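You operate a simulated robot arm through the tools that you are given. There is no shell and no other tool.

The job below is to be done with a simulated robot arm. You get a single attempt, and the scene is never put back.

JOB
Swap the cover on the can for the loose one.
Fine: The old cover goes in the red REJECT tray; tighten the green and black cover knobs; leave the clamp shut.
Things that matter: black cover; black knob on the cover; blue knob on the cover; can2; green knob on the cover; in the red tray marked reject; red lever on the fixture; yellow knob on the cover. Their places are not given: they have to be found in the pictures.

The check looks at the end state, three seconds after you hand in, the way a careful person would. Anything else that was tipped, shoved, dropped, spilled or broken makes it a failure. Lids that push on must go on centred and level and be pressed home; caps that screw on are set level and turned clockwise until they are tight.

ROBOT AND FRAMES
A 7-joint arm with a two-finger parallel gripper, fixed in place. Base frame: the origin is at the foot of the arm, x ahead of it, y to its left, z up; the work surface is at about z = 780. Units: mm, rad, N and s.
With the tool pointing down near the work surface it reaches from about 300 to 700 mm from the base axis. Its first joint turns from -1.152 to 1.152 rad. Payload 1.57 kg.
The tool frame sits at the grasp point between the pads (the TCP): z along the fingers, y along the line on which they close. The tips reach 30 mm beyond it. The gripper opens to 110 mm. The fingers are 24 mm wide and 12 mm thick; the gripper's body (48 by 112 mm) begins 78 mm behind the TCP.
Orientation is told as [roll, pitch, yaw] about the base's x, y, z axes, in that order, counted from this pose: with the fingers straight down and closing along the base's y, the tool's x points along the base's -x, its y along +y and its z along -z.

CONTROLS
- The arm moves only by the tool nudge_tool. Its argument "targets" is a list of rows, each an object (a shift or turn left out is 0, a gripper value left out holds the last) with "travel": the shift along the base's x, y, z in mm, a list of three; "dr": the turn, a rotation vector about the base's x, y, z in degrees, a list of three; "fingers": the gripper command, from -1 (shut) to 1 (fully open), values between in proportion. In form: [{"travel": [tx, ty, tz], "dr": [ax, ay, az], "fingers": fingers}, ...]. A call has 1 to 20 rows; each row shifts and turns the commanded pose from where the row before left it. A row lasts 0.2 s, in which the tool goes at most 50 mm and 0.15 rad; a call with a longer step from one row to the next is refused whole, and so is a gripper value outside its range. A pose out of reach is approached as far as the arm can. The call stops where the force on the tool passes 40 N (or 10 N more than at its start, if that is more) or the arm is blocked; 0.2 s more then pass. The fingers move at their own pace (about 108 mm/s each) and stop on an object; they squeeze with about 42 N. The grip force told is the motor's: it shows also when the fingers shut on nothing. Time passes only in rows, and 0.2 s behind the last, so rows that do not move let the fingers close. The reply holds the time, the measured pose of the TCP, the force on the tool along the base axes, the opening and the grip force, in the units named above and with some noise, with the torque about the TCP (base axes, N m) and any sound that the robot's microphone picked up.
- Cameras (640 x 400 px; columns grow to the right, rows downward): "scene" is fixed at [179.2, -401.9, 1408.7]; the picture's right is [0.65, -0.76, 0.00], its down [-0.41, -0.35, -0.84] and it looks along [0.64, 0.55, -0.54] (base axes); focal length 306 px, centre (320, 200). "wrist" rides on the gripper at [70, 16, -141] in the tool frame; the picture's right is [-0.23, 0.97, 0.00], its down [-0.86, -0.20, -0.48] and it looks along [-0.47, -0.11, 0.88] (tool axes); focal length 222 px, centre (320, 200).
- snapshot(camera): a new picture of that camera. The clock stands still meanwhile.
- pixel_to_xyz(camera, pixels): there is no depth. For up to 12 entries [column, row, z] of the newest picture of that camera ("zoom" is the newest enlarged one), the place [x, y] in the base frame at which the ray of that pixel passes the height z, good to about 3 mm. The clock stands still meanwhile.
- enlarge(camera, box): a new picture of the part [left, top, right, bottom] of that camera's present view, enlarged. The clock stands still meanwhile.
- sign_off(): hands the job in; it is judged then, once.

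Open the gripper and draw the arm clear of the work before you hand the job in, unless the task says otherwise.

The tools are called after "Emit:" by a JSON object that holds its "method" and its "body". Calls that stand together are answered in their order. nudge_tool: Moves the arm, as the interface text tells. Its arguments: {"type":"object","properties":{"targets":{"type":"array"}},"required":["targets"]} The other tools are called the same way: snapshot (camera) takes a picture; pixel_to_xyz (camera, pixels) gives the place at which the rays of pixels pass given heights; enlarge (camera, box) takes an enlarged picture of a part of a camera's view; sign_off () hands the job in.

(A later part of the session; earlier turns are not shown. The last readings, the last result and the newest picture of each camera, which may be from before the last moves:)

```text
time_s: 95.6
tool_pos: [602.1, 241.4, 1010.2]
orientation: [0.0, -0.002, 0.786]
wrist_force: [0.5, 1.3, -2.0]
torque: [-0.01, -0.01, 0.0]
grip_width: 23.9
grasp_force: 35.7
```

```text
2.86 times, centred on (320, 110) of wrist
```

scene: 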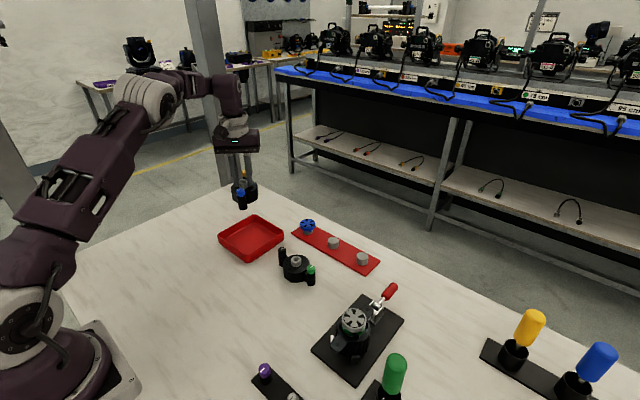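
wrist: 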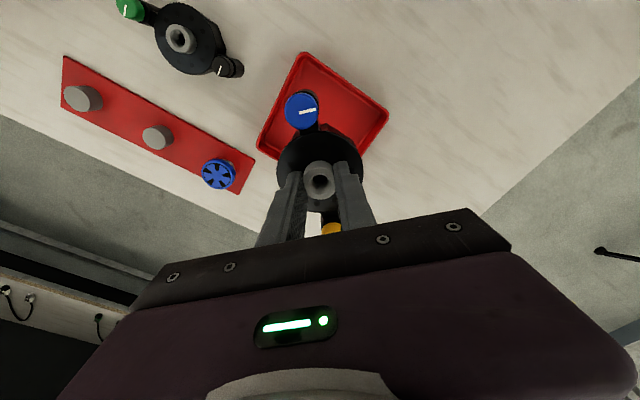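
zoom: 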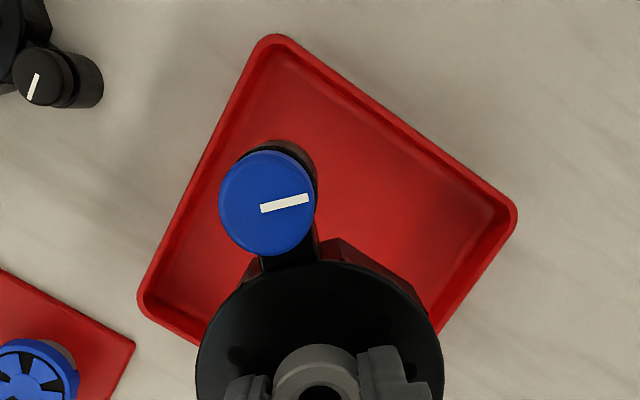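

Tray interior is about x 541–661, y 177–300, center ≈(600,240). I'll shift slightly and descend with the cover to z≈880.

Emit:
{"method": "nudge_tool", "body": {"targets": [{"travel": [-1.5, -1, -15]}, {"travel": [0, 0, -20]}, {"travel": [0, 0, -20]}, {"travel": [0, 0, -20]}, {"travel": [0, 0, -20]}, {"travel": [0, 0, -20]}, {"travel": [0, 0, -15]}, {"travel": [0, 0, 0]}]}}

Emit:
{"method": "enlarge", "body": {"camera": "scene", "box": [200, 180, 310, 270]}}

Emit:
{"method": "enlarge", "body": {"camera": "wrist", "box": [240, 40, 400, 180]}}

```text
time_s: 97.4
tool_pos: [600.1, 239.5, 877.3]
orientation: [0.002, -0.002, 0.784]
wrist_force: [0.3, 0.1, -1.2]
torque: [-0.01, -0.01, -0.02]
grip_width: 23.8
grasp_force: 36.1
```

```text
4.44 times, centred on (255, 225) of scene
```

zoom: 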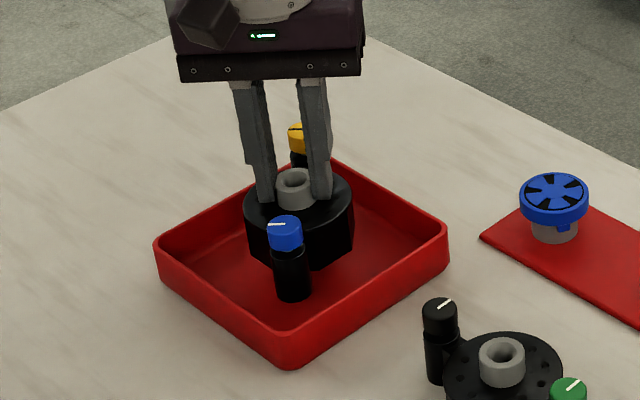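

```text
2.86 times, centred on (320, 110) of wrist
```

zoom: 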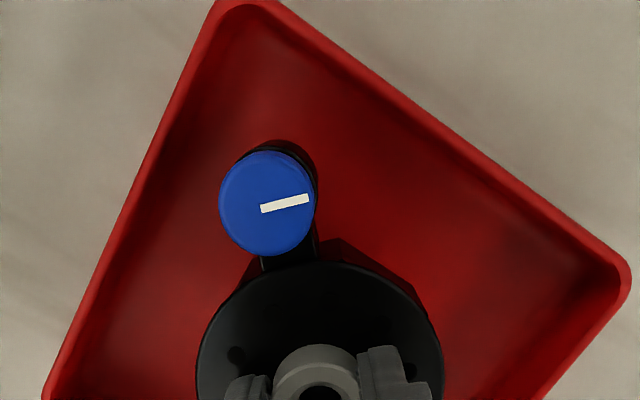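

The cover sits well within the tray's walls. I'll lower 12 mm and then step down to feel the floor.

Emit:
{"method": "nudge_tool", "body": {"targets": [{"travel": [0, 0, -4]}, {"travel": [0, 0, -4]}, {"travel": [0, 0, -3]}, {"travel": [0, 0, -2]}, {"travel": [0, 0, 0]}]}}

Emit:
{"method": "nudge_tool", "body": {"targets": [{"travel": [0, 0, -1.5]}, {"travel": [0, 0, -1.5]}, {"travel": [0, 0, -1.5]}, {"travel": [0, 0, 0]}]}}

```text
time_s: 98.6
tool_pos: [601.9, 238.7, 864.4]
orientation: [-0.001, -0.002, 0.783]
wrist_force: [0.3, -0.1, -1.4]
torque: [0.01, 0.0, 0.01]
grip_width: 23.8
grasp_force: 35.7
```

```text
time_s: 99.6
tool_pos: [602.0, 241.3, 860.9]
orientation: [0.0, -0.001, 0.784]
wrist_force: [-1.2, 1.2, -1.9]
torque: [-0.03, -0.01, 0.0]
grip_width: 23.9
grasp_force: 36.0
```

Still only the weight. Lowering another 4.5 mm in small steps.

Emit:
{"method": "nudge_tool", "body": {"targets": [{"travel": [0, 0, -1.5]}, {"travel": [0, 0, -1.5]}, {"travel": [0, 0, -1.5]}, {"travel": [0, 0, 0]}]}}

Emit:
{"method": "enlarge", "body": {"camera": "scene", "box": [210, 190, 300, 270]}}

```text
time_s: 100.6
tool_pos: [602.0, 240.0, 856.2]
orientation: [0.0, -0.001, 0.784]
wrist_force: [-0.9, 0.1, -1.0]
torque: [-0.02, -0.01, -0.01]
grip_width: 23.6
grasp_force: 36.2
```

```text
5.00 times, centred on (255, 230) of scene
```

zoom: 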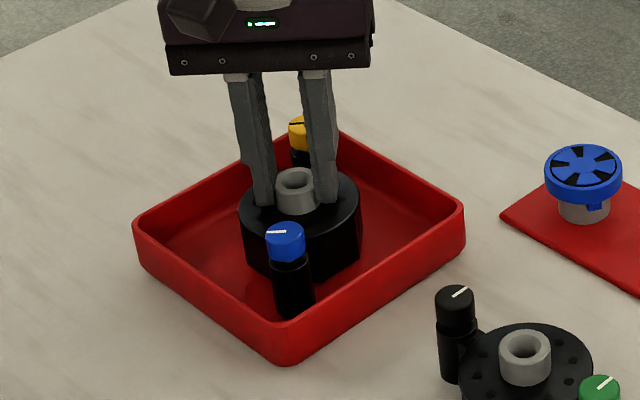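

Not in contact yet at 856. I'll continue down in 1 mm steps.

Emit:
{"method": "nudge_tool", "body": {"targets": [{"travel": [0, 0, -1]}, {"travel": [0, 0, -1]}, {"travel": [0, 0, -1]}, {"travel": [0, 0, 0]}]}}

Emit:
{"method": "nudge_tool", "body": {"targets": [{"travel": [0, 0, -1]}, {"travel": [0, 0, -1]}, {"travel": [0, 0, 0]}]}}

```text
time_s: 101.6
tool_pos: [601.2, 241.4, 853.4]
orientation: [0.0, -0.002, 0.784]
wrist_force: [-0.4, -0.2, -2.2]
torque: [0.02, -0.02, 0.01]
grip_width: 23.8
grasp_force: 36.1
```

```text
time_s: 102.4
tool_pos: [603.1, 240.0, 850.7]
orientation: [-0.003, -0.004, 0.783]
wrist_force: [-8.0, -1.4, 27.5]
torque: [0.0, 0.34, 0.01]
grip_width: 24.1
grasp_force: 35.7
```

Contact: +27.5 N at z=850.7. I'll ease up 1 mm, open to release, and rise clear.

Emit:
{"method": "nudge_tool", "body": {"targets": [{"travel": [0, 0, 1]}, {"travel": [0, 0, 0], "fingers": -0.3}, {"travel": [0, 0, 0], "fingers": 0.09}, {"travel": [0, 0, 0]}, {"travel": [0, 0, 5]}, {"travel": [0, 0, 15]}, {"travel": [0, 0, 30]}, {"travel": [0, 0, 40]}, {"travel": [0, 0, 40]}, {"travel": [0, 0, 0]}]}}

Emit:
{"method": "enlarge", "body": {"camera": "scene", "box": [210, 190, 330, 290]}}

Emit:
{"method": "snapshot", "body": {"camera": "wrist"}}

```text
time_s: 104.6
tool_pos: [602.2, 238.9, 983.3]
orientation: [0.0, -0.001, 0.784]
wrist_force: [0.0, -0.9, 0.3]
torque: [0.0, 0.0, -0.02]
grip_width: 59.8
grasp_force: 0.1
```

```text
4.00 times, centred on (270, 240) of scene
```

zoom: 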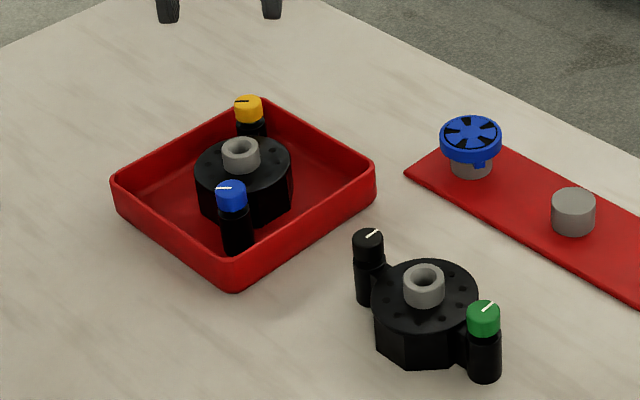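

```text
taken
```

wrist: 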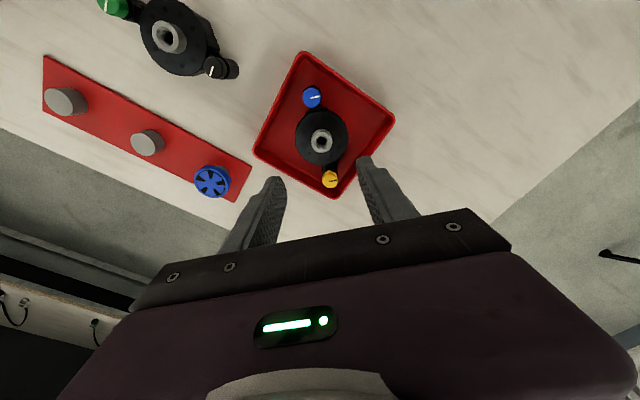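

The old cover lies flat in the tray. Next I go over the loose cover (≈597,42), turning to yaw -90° so that the fingers close along x, across its boss.

Emit:
{"method": "nudge_tool", "body": {"targets": [{"travel": [-0.3, -12.3, 0], "dr": [0, 0, -8.4]}, {"travel": [-0.3, -12.3, 0], "dr": [0, 0, -8.4]}, {"travel": [-0.3, -12.3, 0], "dr": [0, 0, -8.4]}, {"travel": [-0.3, -12.3, 0], "dr": [0, 0, -8.4]}, {"travel": [-0.3, -12.3, 0], "dr": [0, 0, -8.4]}, {"travel": [-0.3, -12.3, 0], "dr": [0, 0, -8.4]}, {"travel": [-0.3, -12.3, 0], "dr": [0, 0, -8.4]}, {"travel": [-0.3, -12.3, 0], "dr": [0, 0, -8.4]}, {"travel": [-0.3, -12.3, 0], "dr": [0, 0, -8.4]}, {"travel": [-0.3, -12.3, 0], "dr": [0, 0, -8.4]}, {"travel": [-0.3, -12.3, 0], "dr": [0, 0, -8.4]}, {"travel": [-0.3, -12.3, 0], "dr": [0, 0, -8.4]}, {"travel": [-0.3, -12.3, 0], "dr": [0, 0, -8.4]}, {"travel": [-0.3, -12.3, 0], "dr": [0, 0, -8.4]}, {"travel": [-0.3, -12.3, 0], "dr": [0, 0, -8.4]}, {"travel": [-0.3, -12.3, 0], "dr": [0, 0, -8.9]}, {"travel": [0, 0, -20]}, {"travel": [0, 0, -20]}, {"travel": [0, 0, 0]}]}}

Emit:
{"method": "snapshot", "body": {"camera": "wrist"}}

Emit:
{"method": "enlarge", "body": {"camera": "wrist", "box": [230, 60, 430, 220]}}

```text
refused: row 16 steps farther than a row can; nothing moved
```

```text
taken
```

wrist: 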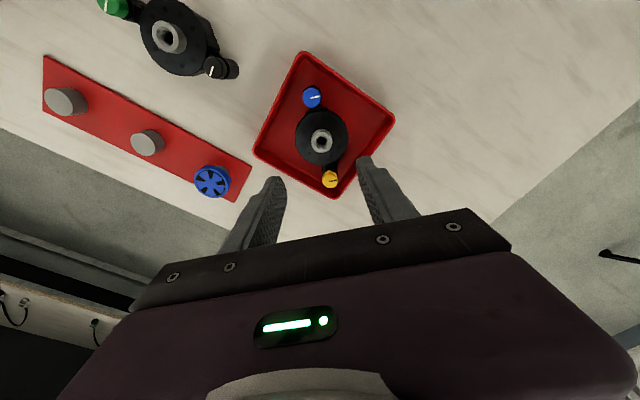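

```text
2.50 times, centred on (330, 140) of wrist
```

zoom: 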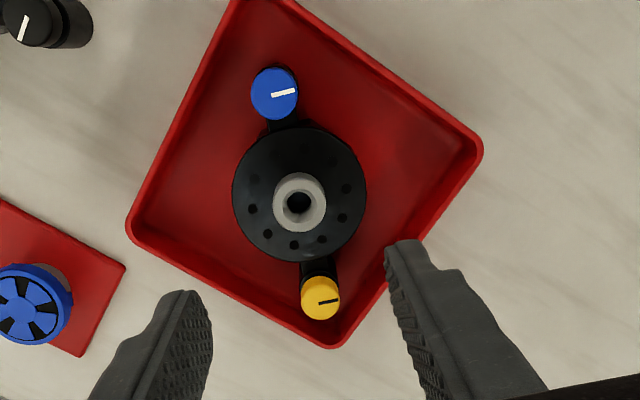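

The call was refused because one row turned slightly too far (8.9°). The old cover is confirmed well inside the tray; I repeat the move with 8.4° rows.

Emit:
{"method": "nudge_tool", "body": {"targets": [{"travel": [-0.3, -12.3, 0], "dr": [0, 0, -8.4]}, {"travel": [-0.3, -12.3, 0], "dr": [0, 0, -8.4]}, {"travel": [-0.3, -12.3, 0], "dr": [0, 0, -8.4]}, {"travel": [-0.3, -12.3, 0], "dr": [0, 0, -8.4]}, {"travel": [-0.3, -12.3, 0], "dr": [0, 0, -8.4]}, {"travel": [-0.3, -12.3, 0], "dr": [0, 0, -8.4]}, {"travel": [-0.3, -12.3, 0], "dr": [0, 0, -8.4]}, {"travel": [-0.3, -12.3, 0], "dr": [0, 0, -8.4]}, {"travel": [-0.3, -12.3, 0], "dr": [0, 0, -8.4]}, {"travel": [-0.3, -12.3, 0], "dr": [0, 0, -8.4]}, {"travel": [-0.3, -12.3, 0], "dr": [0, 0, -8.4]}, {"travel": [-0.3, -12.3, 0], "dr": [0, 0, -8.4]}, {"travel": [-0.3, -12.3, 0], "dr": [0, 0, -8.4]}, {"travel": [-0.3, -12.3, 0], "dr": [0, 0, -8.4]}, {"travel": [-0.3, -12.3, 0], "dr": [0, 0, -8.4]}, {"travel": [-0.3, -12.3, 0], "dr": [0, 0, -8.4]}, {"travel": [0, 0, -20], "dr": [0, 0, -0.6]}, {"travel": [0, 0, -20]}, {"travel": [0, 0, 0]}]}}

Emit:
{"method": "snapshot", "body": {"camera": "wrist"}}

Emit:
{"method": "enlarge", "body": {"camera": "wrist", "box": [230, 60, 430, 220]}}

```text
time_s: 108.6
tool_pos: [594.4, 43.9, 941.2]
orientation: [-0.003, -0.004, -1.571]
wrist_force: [1.0, 0.0, -1.2]
torque: [0.02, -0.04, 0.0]
grip_width: 60.2
grasp_force: 0.2
```

```text
taken
```

wrist: 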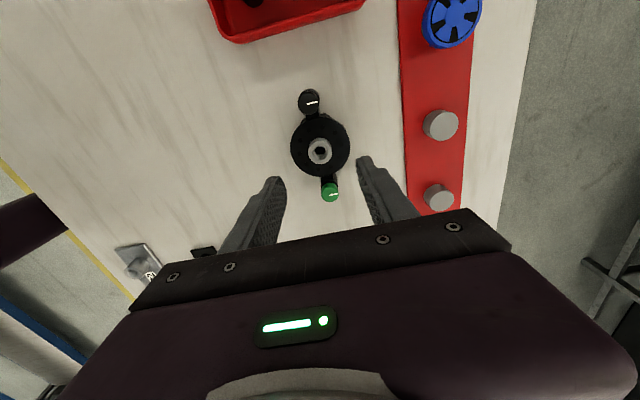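

```text
2.50 times, centred on (330, 140) of wrist
```

zoom: 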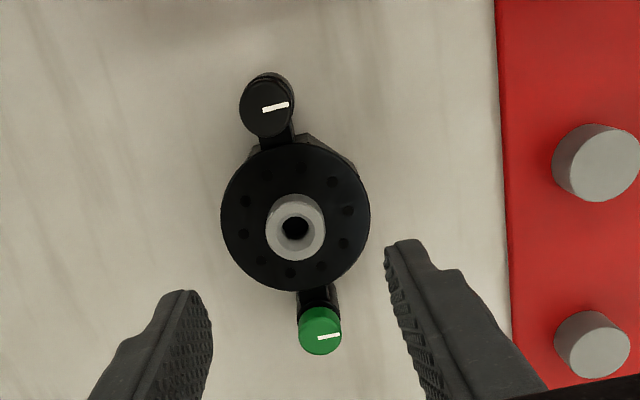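

The loose cover's boss computes to about (594,43) and its knobs lie along y within ~0.2°. I'll shift (-0.3,-0.8) and descend to z≈875.

Emit:
{"method": "nudge_tool", "body": {"targets": [{"travel": [-0.3, -0.8, -20]}, {"travel": [0, 0, -20]}, {"travel": [0, 0, -15]}, {"travel": [0, 0, -10]}, {"travel": [0, 0, 0]}]}}

Emit:
{"method": "enlarge", "body": {"camera": "wrist", "box": [230, 60, 430, 220]}}

Emit:
{"method": "enlarge", "body": {"camera": "scene", "box": [240, 220, 350, 300]}}

```text
time_s: 109.8
tool_pos: [595.3, 43.3, 878.1]
orientation: [-0.002, -0.002, -1.571]
wrist_force: [-0.9, 0.0, -0.2]
torque: [0.03, 0.03, 0.01]
grip_width: 59.9
grasp_force: 0.0
```

```text
2.50 times, centred on (330, 140) of wrist
```

zoom: 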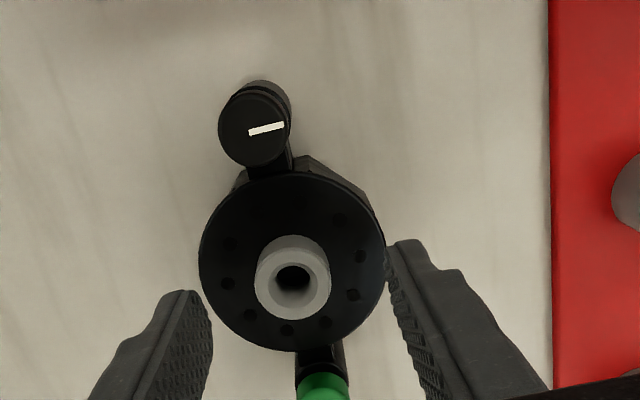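

```text
5.00 times, centred on (295, 260) of scene
```

zoom: 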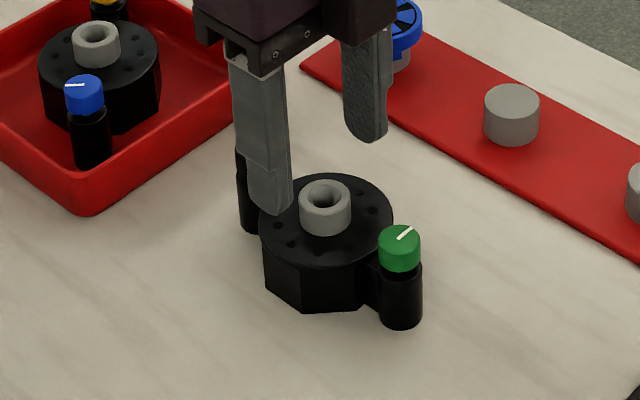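

Boss now computes to (594,42.7). I'll shift (-1,-0.4) and descend to ≈851 in decreasing steps.

Emit:
{"method": "nudge_tool", "body": {"targets": [{"travel": [-1, -0.4, -10]}, {"travel": [0, 0, -8]}, {"travel": [0, 0, -5]}, {"travel": [0, 0, -3]}, {"travel": [0, 0, 0]}]}}

```text
time_s: 111.0
tool_pos: [597.4, 41.6, 850.1]
orientation: [0.0, -0.002, -1.573]
wrist_force: [0.0, 0.1, -0.7]
torque: [-0.03, -0.02, -0.01]
grip_width: 59.9
grasp_force: 0.1
```

The tool reads (597.4,41.6), off by ~3 mm in x. I'll correct by (-3.2,+1) and read again.

Emit:
{"method": "nudge_tool", "body": {"targets": [{"travel": [-3.2, 1.1, 0]}, {"travel": [0, 0, 0]}]}}

Emit:
{"method": "enlarge", "body": {"camera": "wrist", "box": [230, 100, 410, 220]}}

Emit:
{"method": "enlarge", "body": {"camera": "scene", "box": [250, 225, 340, 295]}}

```text
time_s: 111.6
tool_pos: [592.8, 44.2, 850.8]
orientation: [-0.002, -0.001, -1.573]
wrist_force: [-0.9, -0.3, -0.7]
torque: [-0.02, -0.03, -0.01]
grip_width: 60.1
grasp_force: 0.1
```

```text
3.33 times, centred on (320, 160) of wrist
```

zoom: 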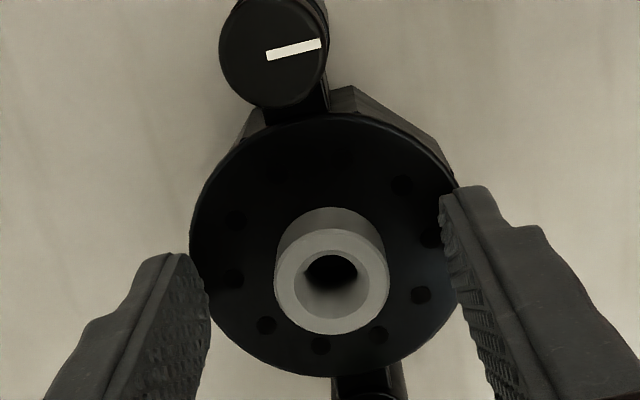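

```text
5.71 times, centred on (295, 260) of scene
```

zoom: 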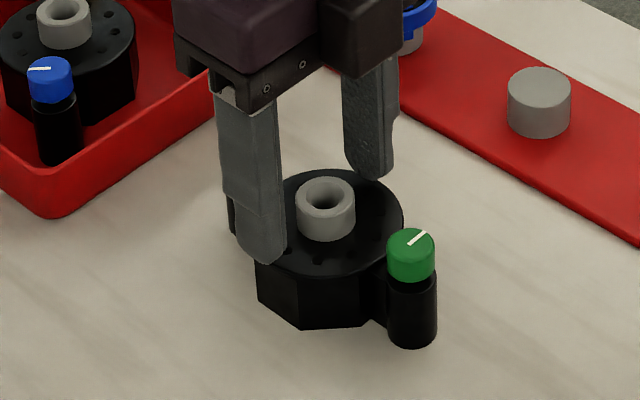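

Compared with how the old boss looked when gripped, this boss sits ~2.4 mm to +x and a few mm to -y. I'll shift (+2.4,-3.5) and re-check.

Emit:
{"method": "nudge_tool", "body": {"targets": [{"travel": [2.4, -3.5, 0]}, {"travel": [0, 0, 0]}]}}

Emit:
{"method": "enlarge", "body": {"camera": "wrist", "box": [230, 100, 410, 220]}}

```text
time_s: 112.2
tool_pos: [594.8, 39.9, 851.5]
orientation: [0.0, -0.002, -1.573]
wrist_force: [0.6, 0.1, 0.3]
torque: [0.01, -0.04, -0.02]
grip_width: 60.0
grasp_force: 0.2
```

```text
3.33 times, centred on (320, 160) of wrist
```

zoom: 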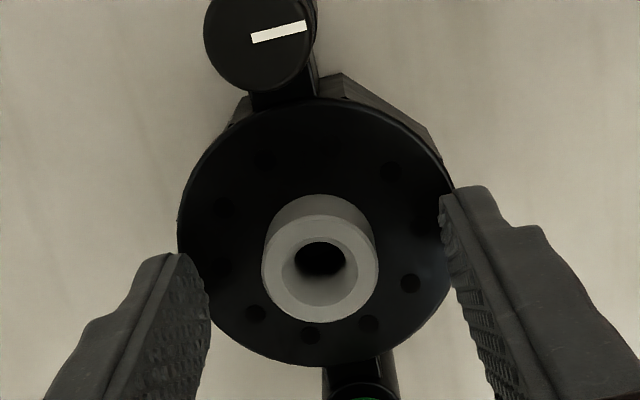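

The boss now appears at (320,268), almost as the old one did. I'll step down 2 mm to get a deeper bite while watching the force.

Emit:
{"method": "nudge_tool", "body": {"targets": [{"travel": [0, 0, -1]}, {"travel": [0, 0, -1]}, {"travel": [0, 0, 0]}]}}

Emit:
{"method": "enlarge", "body": {"camera": "scene", "box": [265, 235, 325, 285]}}

```text
time_s: 113.0
tool_pos: [594.2, 40.0, 849.0]
orientation: [-0.001, -0.002, -1.572]
wrist_force: [-0.5, 1.3, 0.4]
torque: [0.01, -0.02, 0.02]
grip_width: 60.0
grasp_force: 0.1
```

```text
8.00 times, centred on (295, 260) of scene
```

zoom: 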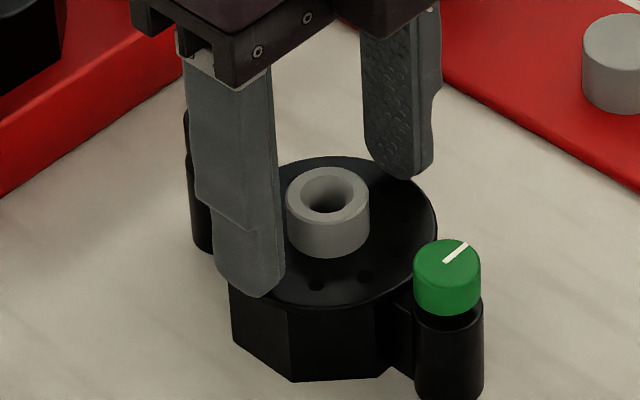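

No contact yet and the tips are just over the disc. I'll close on the boss here.

Emit:
{"method": "nudge_tool", "body": {"targets": [{"fingers": -0.4}, {"fingers": -1}, {"travel": [0, 0, 0]}, {"travel": [0, 0, 0]}]}}

Emit:
{"method": "enlarge", "body": {"camera": "wrist", "box": [230, 100, 410, 220]}}

```text
time_s: 114.0
tool_pos: [595.2, 40.0, 850.0]
orientation: [-0.001, 0.0, -1.573]
wrist_force: [0.8, -0.3, 0.3]
torque: [-0.01, -0.03, 0.0]
grip_width: 23.9
grasp_force: 36.2
```

```text
3.33 times, centred on (320, 160) of wrist
```

zoom: 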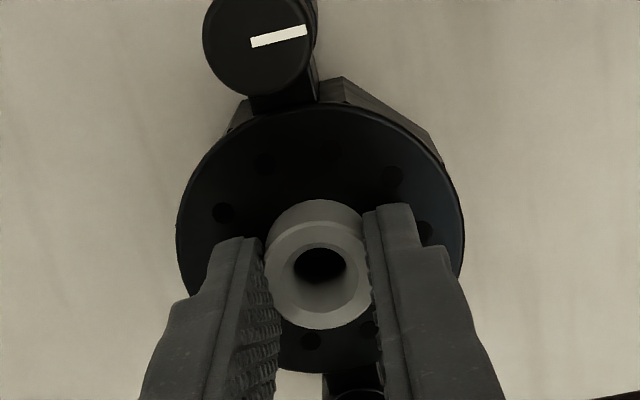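

Gripped the new cover's boss (23.9 mm) with negligible side force. I'll lift it a few mm, check the weight, then raise it to carry height.

Emit:
{"method": "nudge_tool", "body": {"targets": [{"travel": [0, 0, 2]}, {"travel": [0, 0, 3]}, {"travel": [0, 0, 5]}, {"travel": [0, 0, 10]}, {"travel": [0, 0, 15]}, {"travel": [0, 0, 20]}, {"travel": [0, 0, 20]}, {"travel": [0, 0, 20]}, {"travel": [0, 0, 20]}, {"travel": [0, 0, 20]}, {"travel": [0, 0, 20]}, {"travel": [0, 0, 5]}, {"travel": [0, 0, 0]}]}}

Emit:
{"method": "enlarge", "body": {"camera": "wrist", "box": [240, 40, 400, 180]}}

Emit:
{"method": "enlarge", "body": {"camera": "wrist", "box": [260, 80, 380, 220]}}

Emit:
{"method": "snapshot", "body": {"camera": "scene"}}

```text
time_s: 116.8
tool_pos: [594.2, 41.0, 1011.3]
orientation: [0.001, -0.002, -1.573]
wrist_force: [0.5, -0.7, -2.6]
torque: [0.0, -0.01, 0.02]
grip_width: 23.7
grasp_force: 35.7
```

```text
2.86 times, centred on (320, 110) of wrist
```

zoom: 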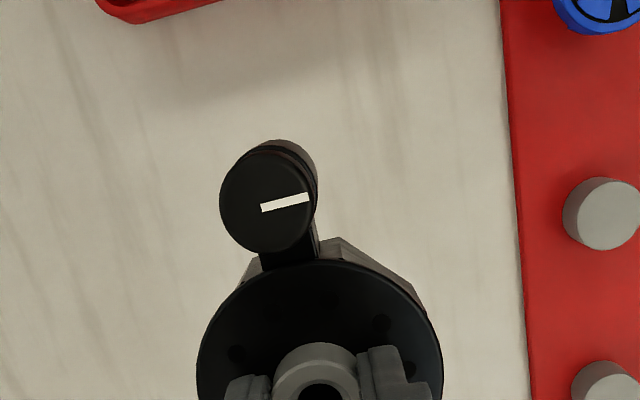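

```text
2.86 times, centred on (320, 150) of wrist
```

zoom: 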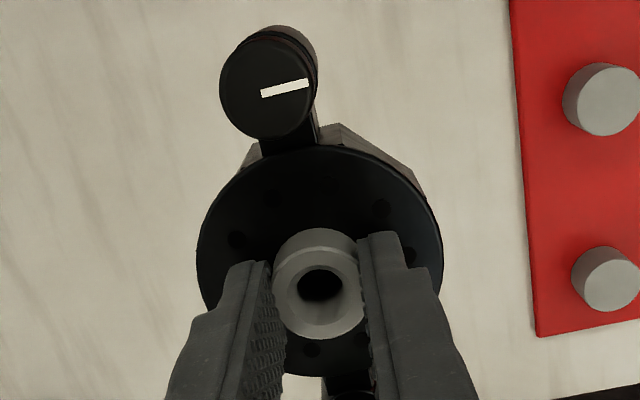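

```text
taken
```

scene: 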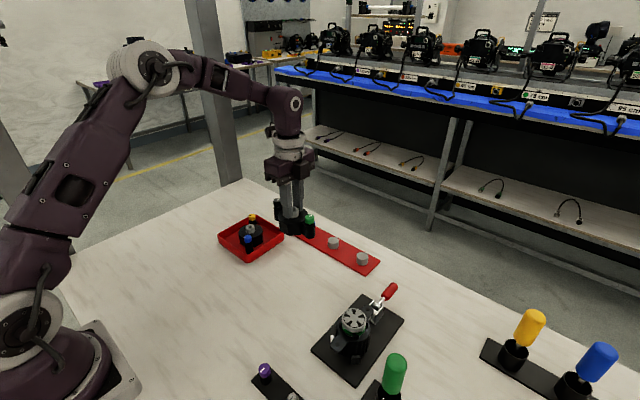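

The new cover hangs in exactly the same pose in the gripper as the old one did (knob at (268,203), disc edges 197–442). I'll carry it over the can at (520.5,-200.3), turning +90° to yaw 0.

Emit:
{"method": "nudge_tool", "body": {"targets": [{"travel": [-4.1, -13.4, 0], "dr": [0, 0, 5]}, {"travel": [-4.1, -13.4, 0], "dr": [0, 0, 5]}, {"travel": [-4.1, -13.4, 0], "dr": [0, 0, 5]}, {"travel": [-4.1, -13.4, 0], "dr": [0, 0, 5]}, {"travel": [-4.1, -13.4, 0], "dr": [0, 0, 5]}, {"travel": [-4.1, -13.4, 0], "dr": [0, 0, 5]}, {"travel": [-4.1, -13.4, 0], "dr": [0, 0, 5]}, {"travel": [-4.1, -13.4, 0], "dr": [0, 0, 5]}, {"travel": [-4.1, -13.4, 0], "dr": [0, 0, 5]}, {"travel": [-4.1, -13.4, 0], "dr": [0, 0, 5]}, {"travel": [-4.1, -13.4, 0], "dr": [0, 0, 5]}, {"travel": [-4.1, -13.4, 0], "dr": [0, 0, 5]}, {"travel": [-4.1, -13.4, 0], "dr": [0, 0, 5]}, {"travel": [-4.1, -13.4, 0], "dr": [0, 0, 5]}, {"travel": [-4.1, -13.4, 0], "dr": [0, 0, 5]}, {"travel": [-4.1, -13.4, 0], "dr": [0, 0, 5]}, {"travel": [-4.1, -13.4, 0], "dr": [0, 0, 5]}, {"travel": [-4.0, -13.4, 0], "dr": [0, 0, 5.1]}, {"travel": [0, 0, 0]}]}}

Emit:
{"method": "enlarge", "body": {"camera": "scene", "box": [290, 240, 410, 350]}}

Emit:
{"method": "snapshot", "body": {"camera": "wrist"}}

```text
time_s: 120.8
tool_pos: [520.7, -202.9, 1010.4]
orientation: [-0.001, -0.001, 0.001]
wrist_force: [-1.0, 0.4, -1.8]
torque: [0.02, -0.02, 0.03]
grip_width: 23.7
grasp_force: 35.9
```

```text
3.64 times, centred on (350, 295) of scene
```

zoom: 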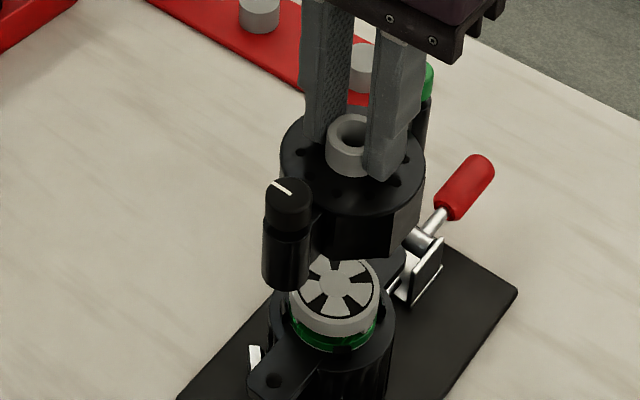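

```text
taken
```

wrist: 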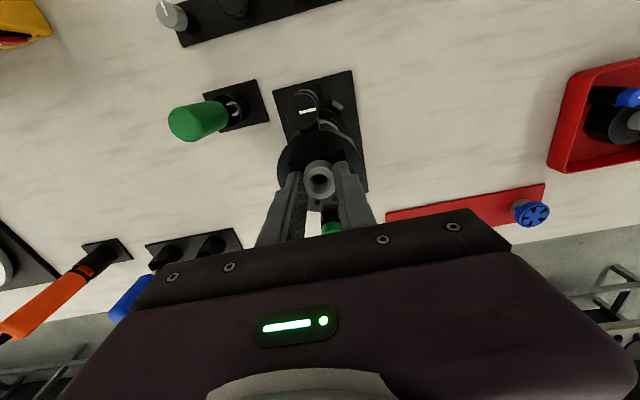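

Good alignment, with y ≈2.5 mm too low. I'll correct y and descend to z≈962, just above engagement, then re-read the pose.

Emit:
{"method": "nudge_tool", "body": {"targets": [{"travel": [-0.2, 2.5, -10]}, {"travel": [0, 0, -15]}, {"travel": [0, 0, -12]}, {"travel": [0, 0, -10]}, {"travel": [0, 0, 0]}, {"travel": [0, 0, 0]}]}}

Emit:
{"method": "enlarge", "body": {"camera": "scene", "box": [310, 270, 400, 340]}}

```text
time_s: 122.2
tool_pos: [521.1, -199.5, 962.6]
orientation: [-0.001, -0.001, -0.001]
wrist_force: [0.6, -0.3, -1.0]
torque: [0.02, -0.04, -0.04]
grip_width: 23.5
grasp_force: 36.3
```

```text
5.71 times, centred on (355, 305) of scene
```

zoom: 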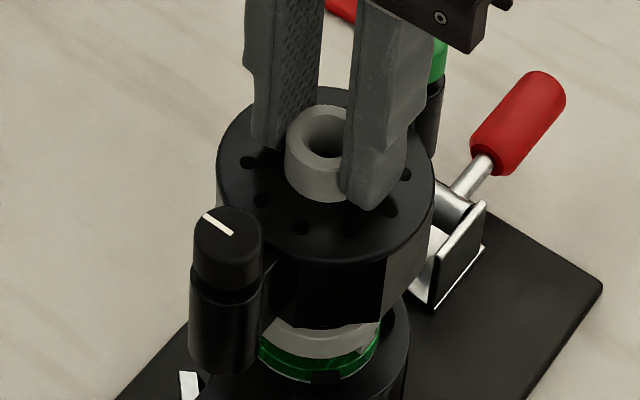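

Measured (521.1,-199.5); the boss' left edge in the scene zoom (285) fits straight above the seat within ~1 mm. I'll fine-shift (-0.4,-0.6) and descend slowly, checking force.

Emit:
{"method": "nudge_tool", "body": {"targets": [{"travel": [-0.4, -0.6, -3]}, {"travel": [0, 0, -3]}, {"travel": [0, 0, -3]}, {"travel": [0, 0, -3]}, {"travel": [0, 0, -3]}, {"travel": [0, 0, 0]}]}}

Emit:
{"method": "enlarge", "body": {"camera": "scene", "box": [310, 280, 400, 350]}}

```text
time_s: 123.6
tool_pos: [522.5, -199.8, 948.8]
orientation: [0.0, -0.003, 0.0]
wrist_force: [0.6, -0.1, -1.2]
torque: [0.01, 0.01, -0.02]
grip_width: 24.0
grasp_force: 36.3
```

```text
5.71 times, centred on (355, 315) of scene
```

zoom: 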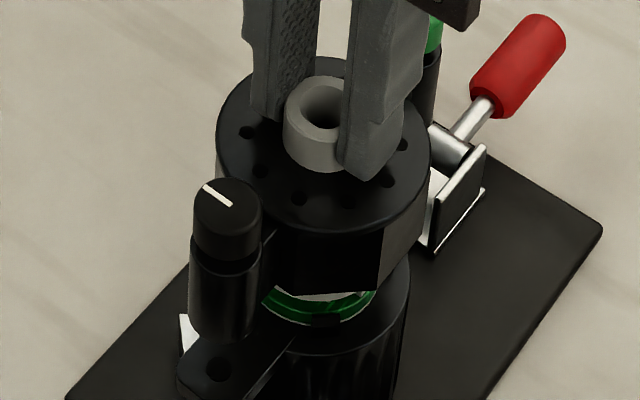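

Still free and aligned within ~1 mm by the picture. I'll nudge -0.8 mm in x and continue down slowly.

Emit:
{"method": "nudge_tool", "body": {"targets": [{"travel": [-0.8, 0, -2]}, {"travel": [0, 0, -2]}, {"travel": [0, 0, -2]}, {"travel": [0, 0, -2]}, {"travel": [0, 0, -2]}, {"travel": [0, 0, 0]}]}}

Emit:
{"method": "enlarge", "body": {"camera": "scene", "box": [310, 280, 400, 350]}}

```text
time_s: 125.0
tool_pos: [520.3, -199.8, 935.2]
orientation: [0.0, -0.001, 0.001]
wrist_force: [0.3, -0.4, -2.5]
torque: [-0.02, 0.02, -0.01]
grip_width: 23.7
grasp_force: 35.6
```

```text
5.71 times, centred on (355, 315) of scene
```

zoom: 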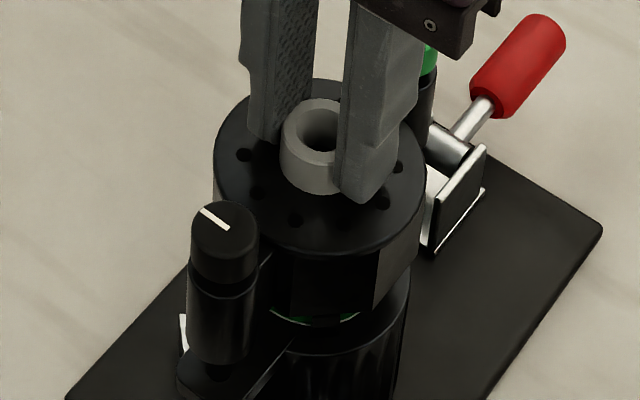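

Well aligned (left edge 280 as expected). Continuing down 8 mm in 2 mm steps.

Emit:
{"method": "nudge_tool", "body": {"targets": [{"travel": [0, 0, -2]}, {"travel": [0, 0, -2]}, {"travel": [0, 0, -2]}, {"travel": [0, 0, -2]}, {"travel": [0, 0, 0]}]}}

```text
time_s: 126.2
tool_pos: [520.4, -198.9, 928.8]
orientation: [-0.001, -0.002, 0.0]
wrist_force: [0.0, 0.6, -2.4]
torque: [0.01, -0.01, -0.01]
grip_width: 24.0
grasp_force: 36.1
```

Still just the weight at 928.8. I'll correct y by -1 mm and go down 6 mm more in 1.5 mm steps.

Emit:
{"method": "nudge_tool", "body": {"targets": [{"travel": [0, -1, -1.5]}, {"travel": [0, 0, -1.5]}, {"travel": [0, 0, -1.5]}, {"travel": [0, 0, -1.5]}, {"travel": [0, 0, 0]}]}}

Emit:
{"method": "enlarge", "body": {"camera": "scene", "box": [310, 280, 400, 350]}}

```text
time_s: 127.4
tool_pos: [520.0, -200.8, 923.5]
orientation: [0.0, -0.002, 0.0]
wrist_force: [-0.6, -0.7, -1.9]
torque: [0.01, 0.0, 0.0]
grip_width: 23.7
grasp_force: 35.8
```

```text
5.71 times, centred on (355, 315) of scene
```

zoom: 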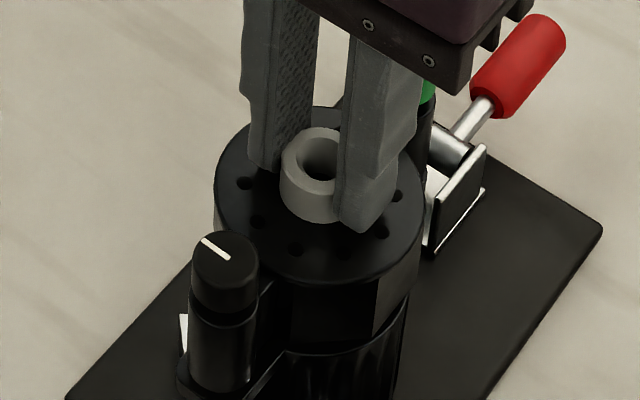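

Nearly home (seat is at ≈917). I'll continue in 1 mm steps until contact.

Emit:
{"method": "nudge_tool", "body": {"targets": [{"travel": [0, 0.3, -1]}, {"travel": [0, 0, -1]}, {"travel": [0, 0, -1]}, {"travel": [0, 0, 0]}]}}

Emit:
{"method": "nudge_tool", "body": {"targets": [{"travel": [0, 0, -1]}, {"travel": [0, 0, -1]}, {"travel": [0, 0, 0]}]}}

```text
time_s: 128.4
tool_pos: [518.9, -201.7, 920.1]
orientation: [0.0, -0.002, 0.0]
wrist_force: [0.0, 1.0, -1.1]
torque: [-0.01, 0.0, 0.0]
grip_width: 23.8
grasp_force: 35.8
```

```text
time_s: 129.2
tool_pos: [519.6, -200.4, 917.2]
orientation: [0.0, -0.002, 0.0]
wrist_force: [2.0, -0.8, -6.9]
torque: [0.01, -0.09, 0.03]
grip_width: 23.7
grasp_force: 36.0
```

At 917.2 the force reads -6.9 N in z. I'll step down a further 2 mm to find the seat.

Emit:
{"method": "nudge_tool", "body": {"targets": [{"travel": [0, 0, -1]}, {"travel": [0, 0, 0]}]}}

Emit:
{"method": "nudge_tool", "body": {"targets": [{"travel": [0, 0, -1]}, {"travel": [0, 0, 0]}]}}

Emit:
{"method": "enlarge", "body": {"camera": "scene", "box": [310, 280, 400, 350]}}

```text
time_s: 129.8
tool_pos: [520.2, -199.6, 917.2]
orientation: [0.002, -0.002, 0.0]
wrist_force: [0.5, 0.0, -5.7]
torque: [0.02, -0.08, -0.05]
grip_width: 23.9
grasp_force: 35.9
```

```text
time_s: 130.4
tool_pos: [520.3, -199.3, 916.8]
orientation: [-0.001, 0.0, -0.001]
wrist_force: [-0.8, 1.0, 7.3]
torque: [0.18, 0.1, -0.05]
grip_width: 23.7
grasp_force: 35.5
```

```text
5.71 times, centred on (355, 315) of scene
```

zoom: 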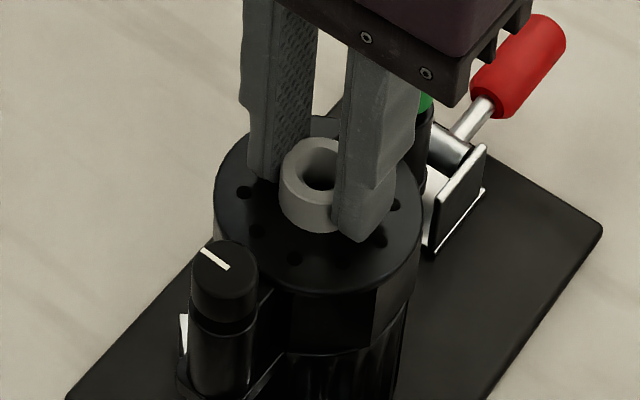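

It is seated with +7 N and looks just like the old cover when seated. I'll press it home with ~25–30 N.

Emit:
{"method": "nudge_tool", "body": {"targets": [{"travel": [0, -0.5, -1]}, {"travel": [0, 0, -1]}, {"travel": [0, 0, 0]}]}}

```text
time_s: 131.2
tool_pos: [520.0, -200.1, 914.7]
orientation: [0.0, -0.005, -0.001]
wrist_force: [-0.8, 5.1, 28.5]
torque: [0.26, -0.07, 0.01]
grip_width: 24.0
grasp_force: 35.7
```

Pressed with +28.5 N at z≈914.7, the same height as the old seat. I'll ease up, open, rise, and inspect the new cover on the can.

Emit:
{"method": "nudge_tool", "body": {"targets": [{"travel": [0, 0, 1.5]}, {"fingers": -0.3}, {"fingers": 0.09}, {"travel": [0, 0, 0]}, {"travel": [0, 0, 10]}, {"travel": [0, 0, 20]}, {"travel": [0, 0, 20]}, {"travel": [0, 0, 0]}]}}

Emit:
{"method": "enlarge", "body": {"camera": "wrist", "box": [230, 80, 410, 220]}}

Emit:
{"method": "enlarge", "body": {"camera": "scene", "box": [310, 280, 400, 350]}}

```text
time_s: 133.0
tool_pos: [518.4, -201.9, 964.7]
orientation: [-0.001, -0.001, 0.0]
wrist_force: [-0.7, -0.8, -0.5]
torque: [-0.03, -0.01, 0.01]
grip_width: 59.9
grasp_force: 0.0
```

```text
2.86 times, centred on (320, 150) of wrist
```

zoom: 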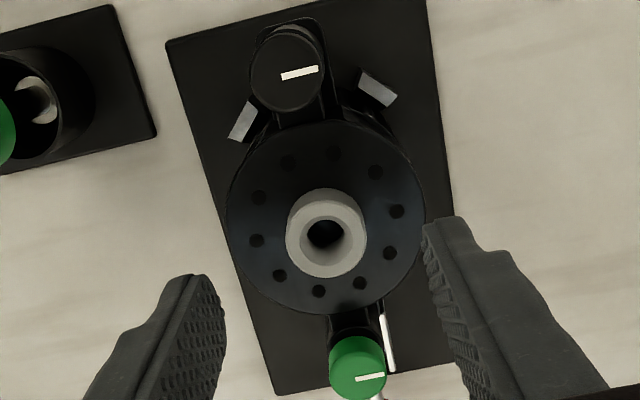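

```text
5.71 times, centred on (355, 315) of scene
```

zoom: 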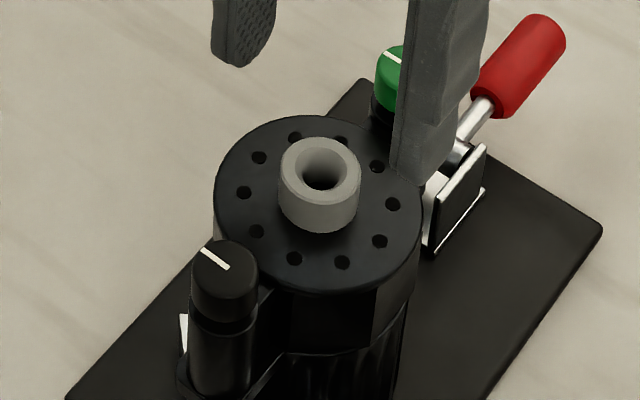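

The new cover is seated just like the old one. Now I go above the green knob (≈575,-200.3) with yaw +85° and the fingers at 36 mm, ready to turn clockwise.

Emit:
{"method": "nudge_tool", "body": {"targets": [{"travel": [6, 0.2, 0], "dr": [0, 0, 8.5], "fingers": -0.345}, {"travel": [6, 0.2, 0], "dr": [0, 0, 8.5]}, {"travel": [6, 0.2, 0], "dr": [0, 0, 8.5]}, {"travel": [6, 0.2, 0], "dr": [0, 0, 8.5]}, {"travel": [6, 0.2, 0], "dr": [0, 0, 8.5]}, {"travel": [6, 0.2, 0], "dr": [0, 0, 8.5]}, {"travel": [6, 0.2, 0], "dr": [0, 0, 8.5]}, {"travel": [6, 0.2, 0], "dr": [0, 0, 8.5]}, {"travel": [6, 0, 0], "dr": [0, 0, 8.5]}, {"travel": [2.6, 0, -10], "dr": [0, 0, 8.5]}, {"travel": [0, 0, 0]}]}}

Emit:
{"method": "enlarge", "body": {"camera": "wrist", "box": [230, 100, 410, 220]}}

```text
time_s: 135.4
tool_pos: [575.6, -199.9, 956.0]
orientation: [-0.002, -0.002, 1.486]
wrist_force: [0.2, -1.1, 0.0]
torque: [-0.02, 0.02, -0.01]
grip_width: 35.9
grasp_force: 0.1
```

```text
3.33 times, centred on (320, 160) of wrist
```

zoom: 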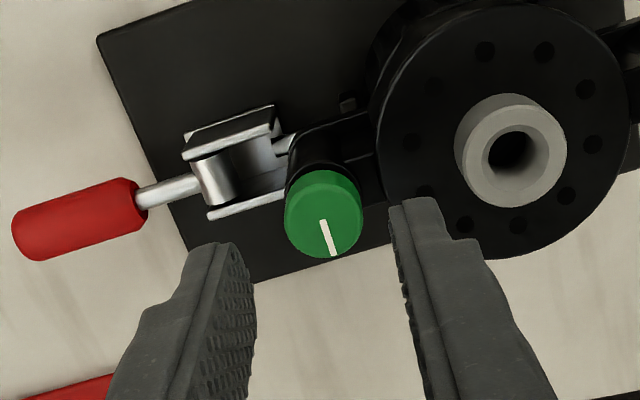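

Green is between the pads. Descending to z≈918 and closing.

Emit:
{"method": "nudge_tool", "body": {"targets": [{"travel": [-0.4, -0.4, -15]}, {"travel": [0, 0, -12]}, {"travel": [0, 0, -8]}, {"travel": [0, 0, -3]}, {"travel": [0, 0, 0]}]}}

Emit:
{"method": "nudge_tool", "body": {"targets": [{"fingers": -1}, {"travel": [0, 0, 0]}, {"travel": [0, 0, 0]}]}}

```text
time_s: 136.6
tool_pos: [576.6, -198.5, 916.4]
orientation: [0.001, -0.002, 1.484]
wrist_force: [-0.2, -0.2, -0.2]
torque: [-0.01, -0.01, 0.04]
grip_width: 36.2
grasp_force: 0.0
```

```text
time_s: 137.4
tool_pos: [575.5, -198.6, 915.5]
orientation: [0.001, -0.002, 1.484]
wrist_force: [-14.8, 2.6, 0.9]
torque: [0.07, 0.35, -0.01]
grip_width: 20.6
grasp_force: 34.1
```

Gripped green with -15 N in x. I'll relieve by (-1.5,-1.2,+1) and start turning clockwise, easing down 0.1 mm per row.

Emit:
{"method": "nudge_tool", "body": {"targets": [{"travel": [-1.5, -1.2, 1]}, {"travel": [0, 0, -0.1], "dr": [0, 0, -8.5]}, {"travel": [0, 0, -0.1], "dr": [0, 0, -8.5]}, {"travel": [0, 0, -0.1], "dr": [0, 0, -8.5]}, {"travel": [0, 0, -0.1], "dr": [0, 0, -8.5]}, {"travel": [0, 0, -0.1], "dr": [0, 0, -8.5]}, {"travel": [0, 0, -0.1], "dr": [0, 0, -8.5]}, {"travel": [0, 0, 0]}]}}

Emit:
{"method": "enlarge", "body": {"camera": "wrist", "box": [260, 120, 400, 220]}}

```text
time_s: 139.2
tool_pos: [576.5, -201.1, 918.6]
orientation: [-0.004, -0.002, 0.592]
wrist_force: [13.3, -5.0, 1.9]
torque: [-0.31, -0.72, 0.1]
grip_width: 20.5
grasp_force: 34.2
```

```text
4.00 times, centred on (330, 170) of wrist
```

zoom: 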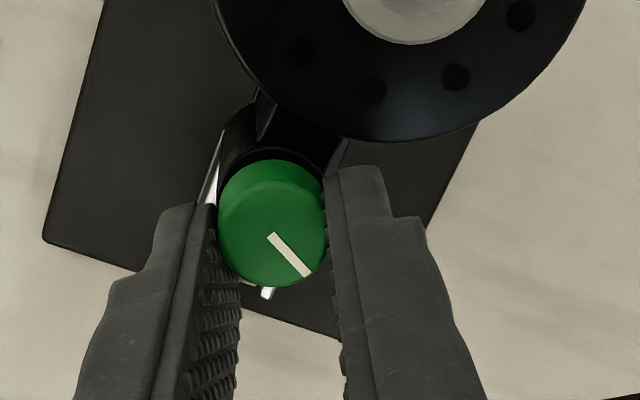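

The knob turned about 27° for 51° of gripper turn, so there was some slip. I'll relieve (+1,-0.5) and continue clockwise, tracking the line.

Emit:
{"method": "nudge_tool", "body": {"targets": [{"travel": [1, -0.5, 0]}, {"travel": [0, 0, 0], "dr": [0, 0, -8.5]}, {"travel": [0, 0, -0.1], "dr": [0, 0, -8.5]}, {"travel": [0, 0, -0.1], "dr": [0, 0, -8.5]}, {"travel": [0, 0, -0.1], "dr": [0, 0, -8.5]}, {"travel": [0, 0, 0]}]}}

Emit:
{"method": "enlarge", "body": {"camera": "wrist", "box": [260, 120, 400, 220]}}

```text
time_s: 140.6
tool_pos: [575.6, -200.9, 917.5]
orientation: [0.004, 0.0, 0.0]
wrist_force: [0.1, 0.8, -2.8]
torque: [0.01, -0.12, -0.02]
grip_width: 20.6
grasp_force: 33.7
```

```text
4.00 times, centred on (330, 170) of wrist
```

zoom: 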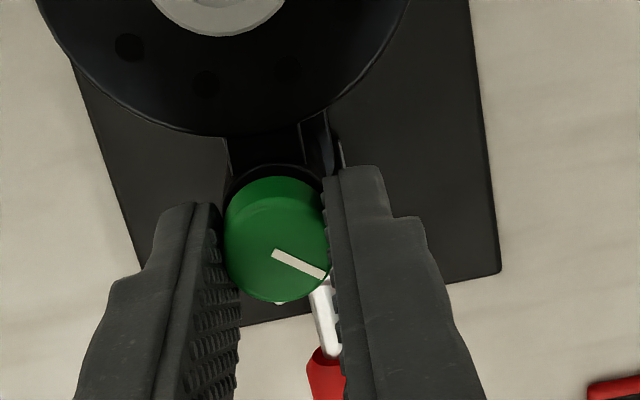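

Now about 42° turned in total for 85° of the gripper; forces are small. I'll continue clockwise and see whether it holds better when centered.

Emit:
{"method": "nudge_tool", "body": {"targets": [{"travel": [0, 0, -0.1], "dr": [0, 0, -8]}, {"travel": [0, 0, -0.1], "dr": [0, 0, -8]}, {"travel": [0, 0, -0.1], "dr": [0, 0, -8]}, {"travel": [0, 0, -0.1], "dr": [0, 0, -8]}, {"travel": [0, 0, -0.1], "dr": [0, 0, -8]}, {"travel": [0, 0, 0]}]}}

Emit:
{"method": "enlarge", "body": {"camera": "wrist", "box": [260, 120, 400, 220]}}

```text
time_s: 142.0
tool_pos: [576.3, -201.3, 917.9]
orientation: [0.001, 0.0, -0.701]
wrist_force: [-2.8, -0.2, -0.5]
torque: [-0.04, 0.17, 0.01]
grip_width: 20.6
grasp_force: 34.2
```

```text
4.00 times, centred on (330, 170) of wrist
```

zoom: 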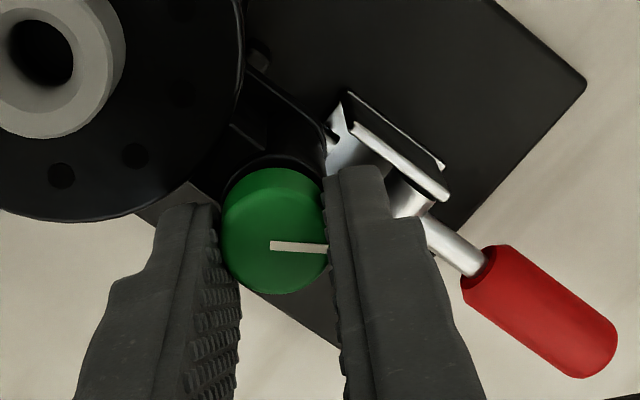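

The line is at ~33° base, so the knob has only turned ~57° for 125° of gripper turn: the pads slip. I'll try a slower turn (4° per row) to see whether the knob follows better.

Emit:
{"method": "nudge_tool", "body": {"targets": [{"travel": [0, 0, -0.05], "dr": [0, 0, -4]}, {"travel": [0, 0, -0.05], "dr": [0, 0, -4]}, {"travel": [0, 0, -0.05], "dr": [0, 0, -4]}, {"travel": [0, 0, -0.05], "dr": [0, 0, -4]}, {"travel": [0, 0, -0.05], "dr": [0, 0, -4]}, {"travel": [0, 0, -0.05], "dr": [0, 0, -4]}, {"travel": [0, 0, -0.05], "dr": [0, 0, -4]}, {"travel": [0, 0, -0.05], "dr": [0, 0, -4]}]}}

Emit:
{"method": "enlarge", "body": {"camera": "wrist", "box": [260, 120, 400, 220]}}

```text
time_s: 143.8
tool_pos: [575.7, -202.0, 917.5]
orientation: [-0.002, 0.0, -1.258]
wrist_force: [-2.0, -3.7, 2.1]
torque: [-0.07, 0.31, 0.1]
grip_width: 20.3
grasp_force: 33.9
```

```text
4.00 times, centred on (330, 170) of wrist
```

zoom: 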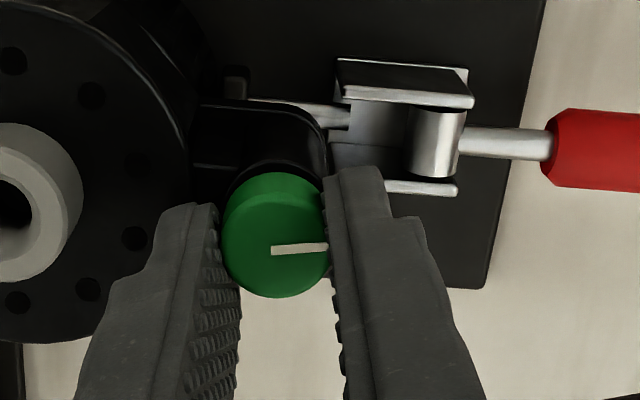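

Slower turning made the knob follow better (24° of 32°), so it's now ~80° turned in total. I'll release, rotate back in the air to about +97° yaw, and take a slow second bite.

Emit:
{"method": "nudge_tool", "body": {"targets": [{"fingers": -0.345}, {"travel": [0, 1.5, 0]}, {"dr": [0, 0, 8.5]}, {"dr": [0, 0, 8.5]}, {"dr": [0, 0, 8.5]}, {"dr": [0, 0, 8.5]}, {"dr": [0, 0, 8.5]}, {"dr": [0, 0, 8.5]}, {"dr": [0, 0, 8.5]}, {"dr": [0, 0, 8.5]}, {"dr": [0, 0, 8.5]}, {"dr": [0, 0, 8.5]}, {"dr": [0, 0, 8.5]}, {"dr": [0, 0, 8.5]}, {"dr": [0, 0, 8.5]}, {"dr": [0, 0, 8.5]}, {"dr": [0, 0, 8.5]}, {"dr": [0, 0, 8.5]}, {"dr": [0, 0, 8.5]}, {"dr": [0, 0, 8.5]}]}}

Emit:
{"method": "nudge_tool", "body": {"targets": [{"dr": [0, 0, 8.5]}, {"dr": [0, 0, 7.5]}, {"travel": [0, 0, 0]}]}}

Emit:
{"method": "enlarge", "body": {"camera": "wrist", "box": [260, 120, 400, 220]}}

```text
time_s: 148.0
tool_pos: [576.1, -200.3, 915.8]
orientation: [-0.002, -0.003, 1.417]
wrist_force: [0.7, 0.0, -1.1]
torque: [-0.02, -0.02, 0.02]
grip_width: 36.2
grasp_force: 0.1
```

```text
time_s: 148.8
tool_pos: [574.0, -200.6, 917.4]
orientation: [-0.001, -0.002, 1.696]
wrist_force: [0.3, -0.3, 0.4]
torque: [0.04, 0.03, 0.03]
grip_width: 36.1
grasp_force: 0.1
```

```text
4.00 times, centred on (330, 170) of wrist
```

zoom: 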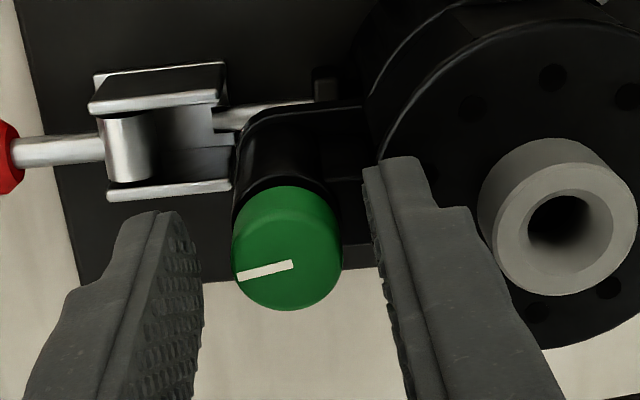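

Line is at ~11° base, confirming ~80° turned and held. I'll grip again and turn slowly clockwise 72°.

Emit:
{"method": "nudge_tool", "body": {"targets": [{"travel": [0.8, 0, -0.7], "fingers": -1}, {"travel": [0, 0, 0]}, {"travel": [0, 0, 0]}, {"travel": [0, 0, 0]}]}}

Emit:
{"method": "nudge_tool", "body": {"targets": [{"dr": [0, 0, -4]}, {"dr": [0, 0, -4]}, {"travel": [0, 0, -0.05], "dr": [0, 0, -4]}, {"travel": [0, 0, -0.05], "dr": [0, 0, -4]}, {"travel": [0, 0, -0.05], "dr": [0, 0, -4]}, {"travel": [0, 0, -0.05], "dr": [0, 0, -4]}, {"travel": [0, 0, -0.05], "dr": [0, 0, -4]}, {"travel": [0, 0, -0.05], "dr": [0, 0, -4]}, {"travel": [0, 0, -0.05], "dr": [0, 0, -4]}, {"travel": [0, 0, -0.05], "dr": [0, 0, -4]}]}}

Emit:
{"method": "enlarge", "body": {"camera": "wrist", "box": [260, 120, 400, 220]}}

```text
time_s: 149.8
tool_pos: [574.2, -200.2, 917.2]
orientation: [0.005, -0.002, 1.694]
wrist_force: [-23.2, 1.8, 13.5]
torque: [0.05, 0.54, 0.01]
grip_width: 20.4
grasp_force: 33.7
```

```text
time_s: 152.0
tool_pos: [574.0, -200.4, 915.7]
orientation: [0.006, 0.0, 0.994]
wrist_force: [-29.7, -9.0, 11.1]
torque: [-0.32, 0.78, 0.08]
grip_width: 20.8
grasp_force: 33.6
```

```text
4.00 times, centred on (330, 170) of wrist
```

zoom: 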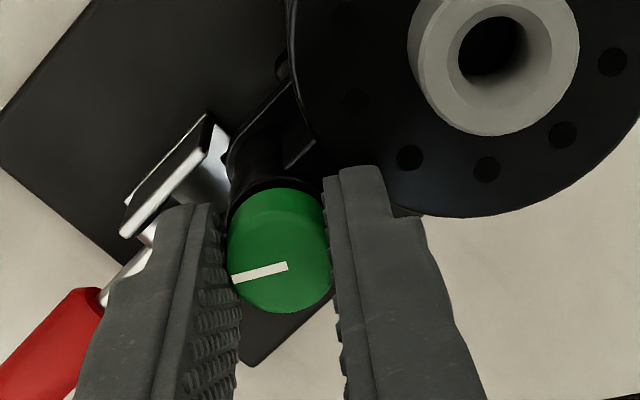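

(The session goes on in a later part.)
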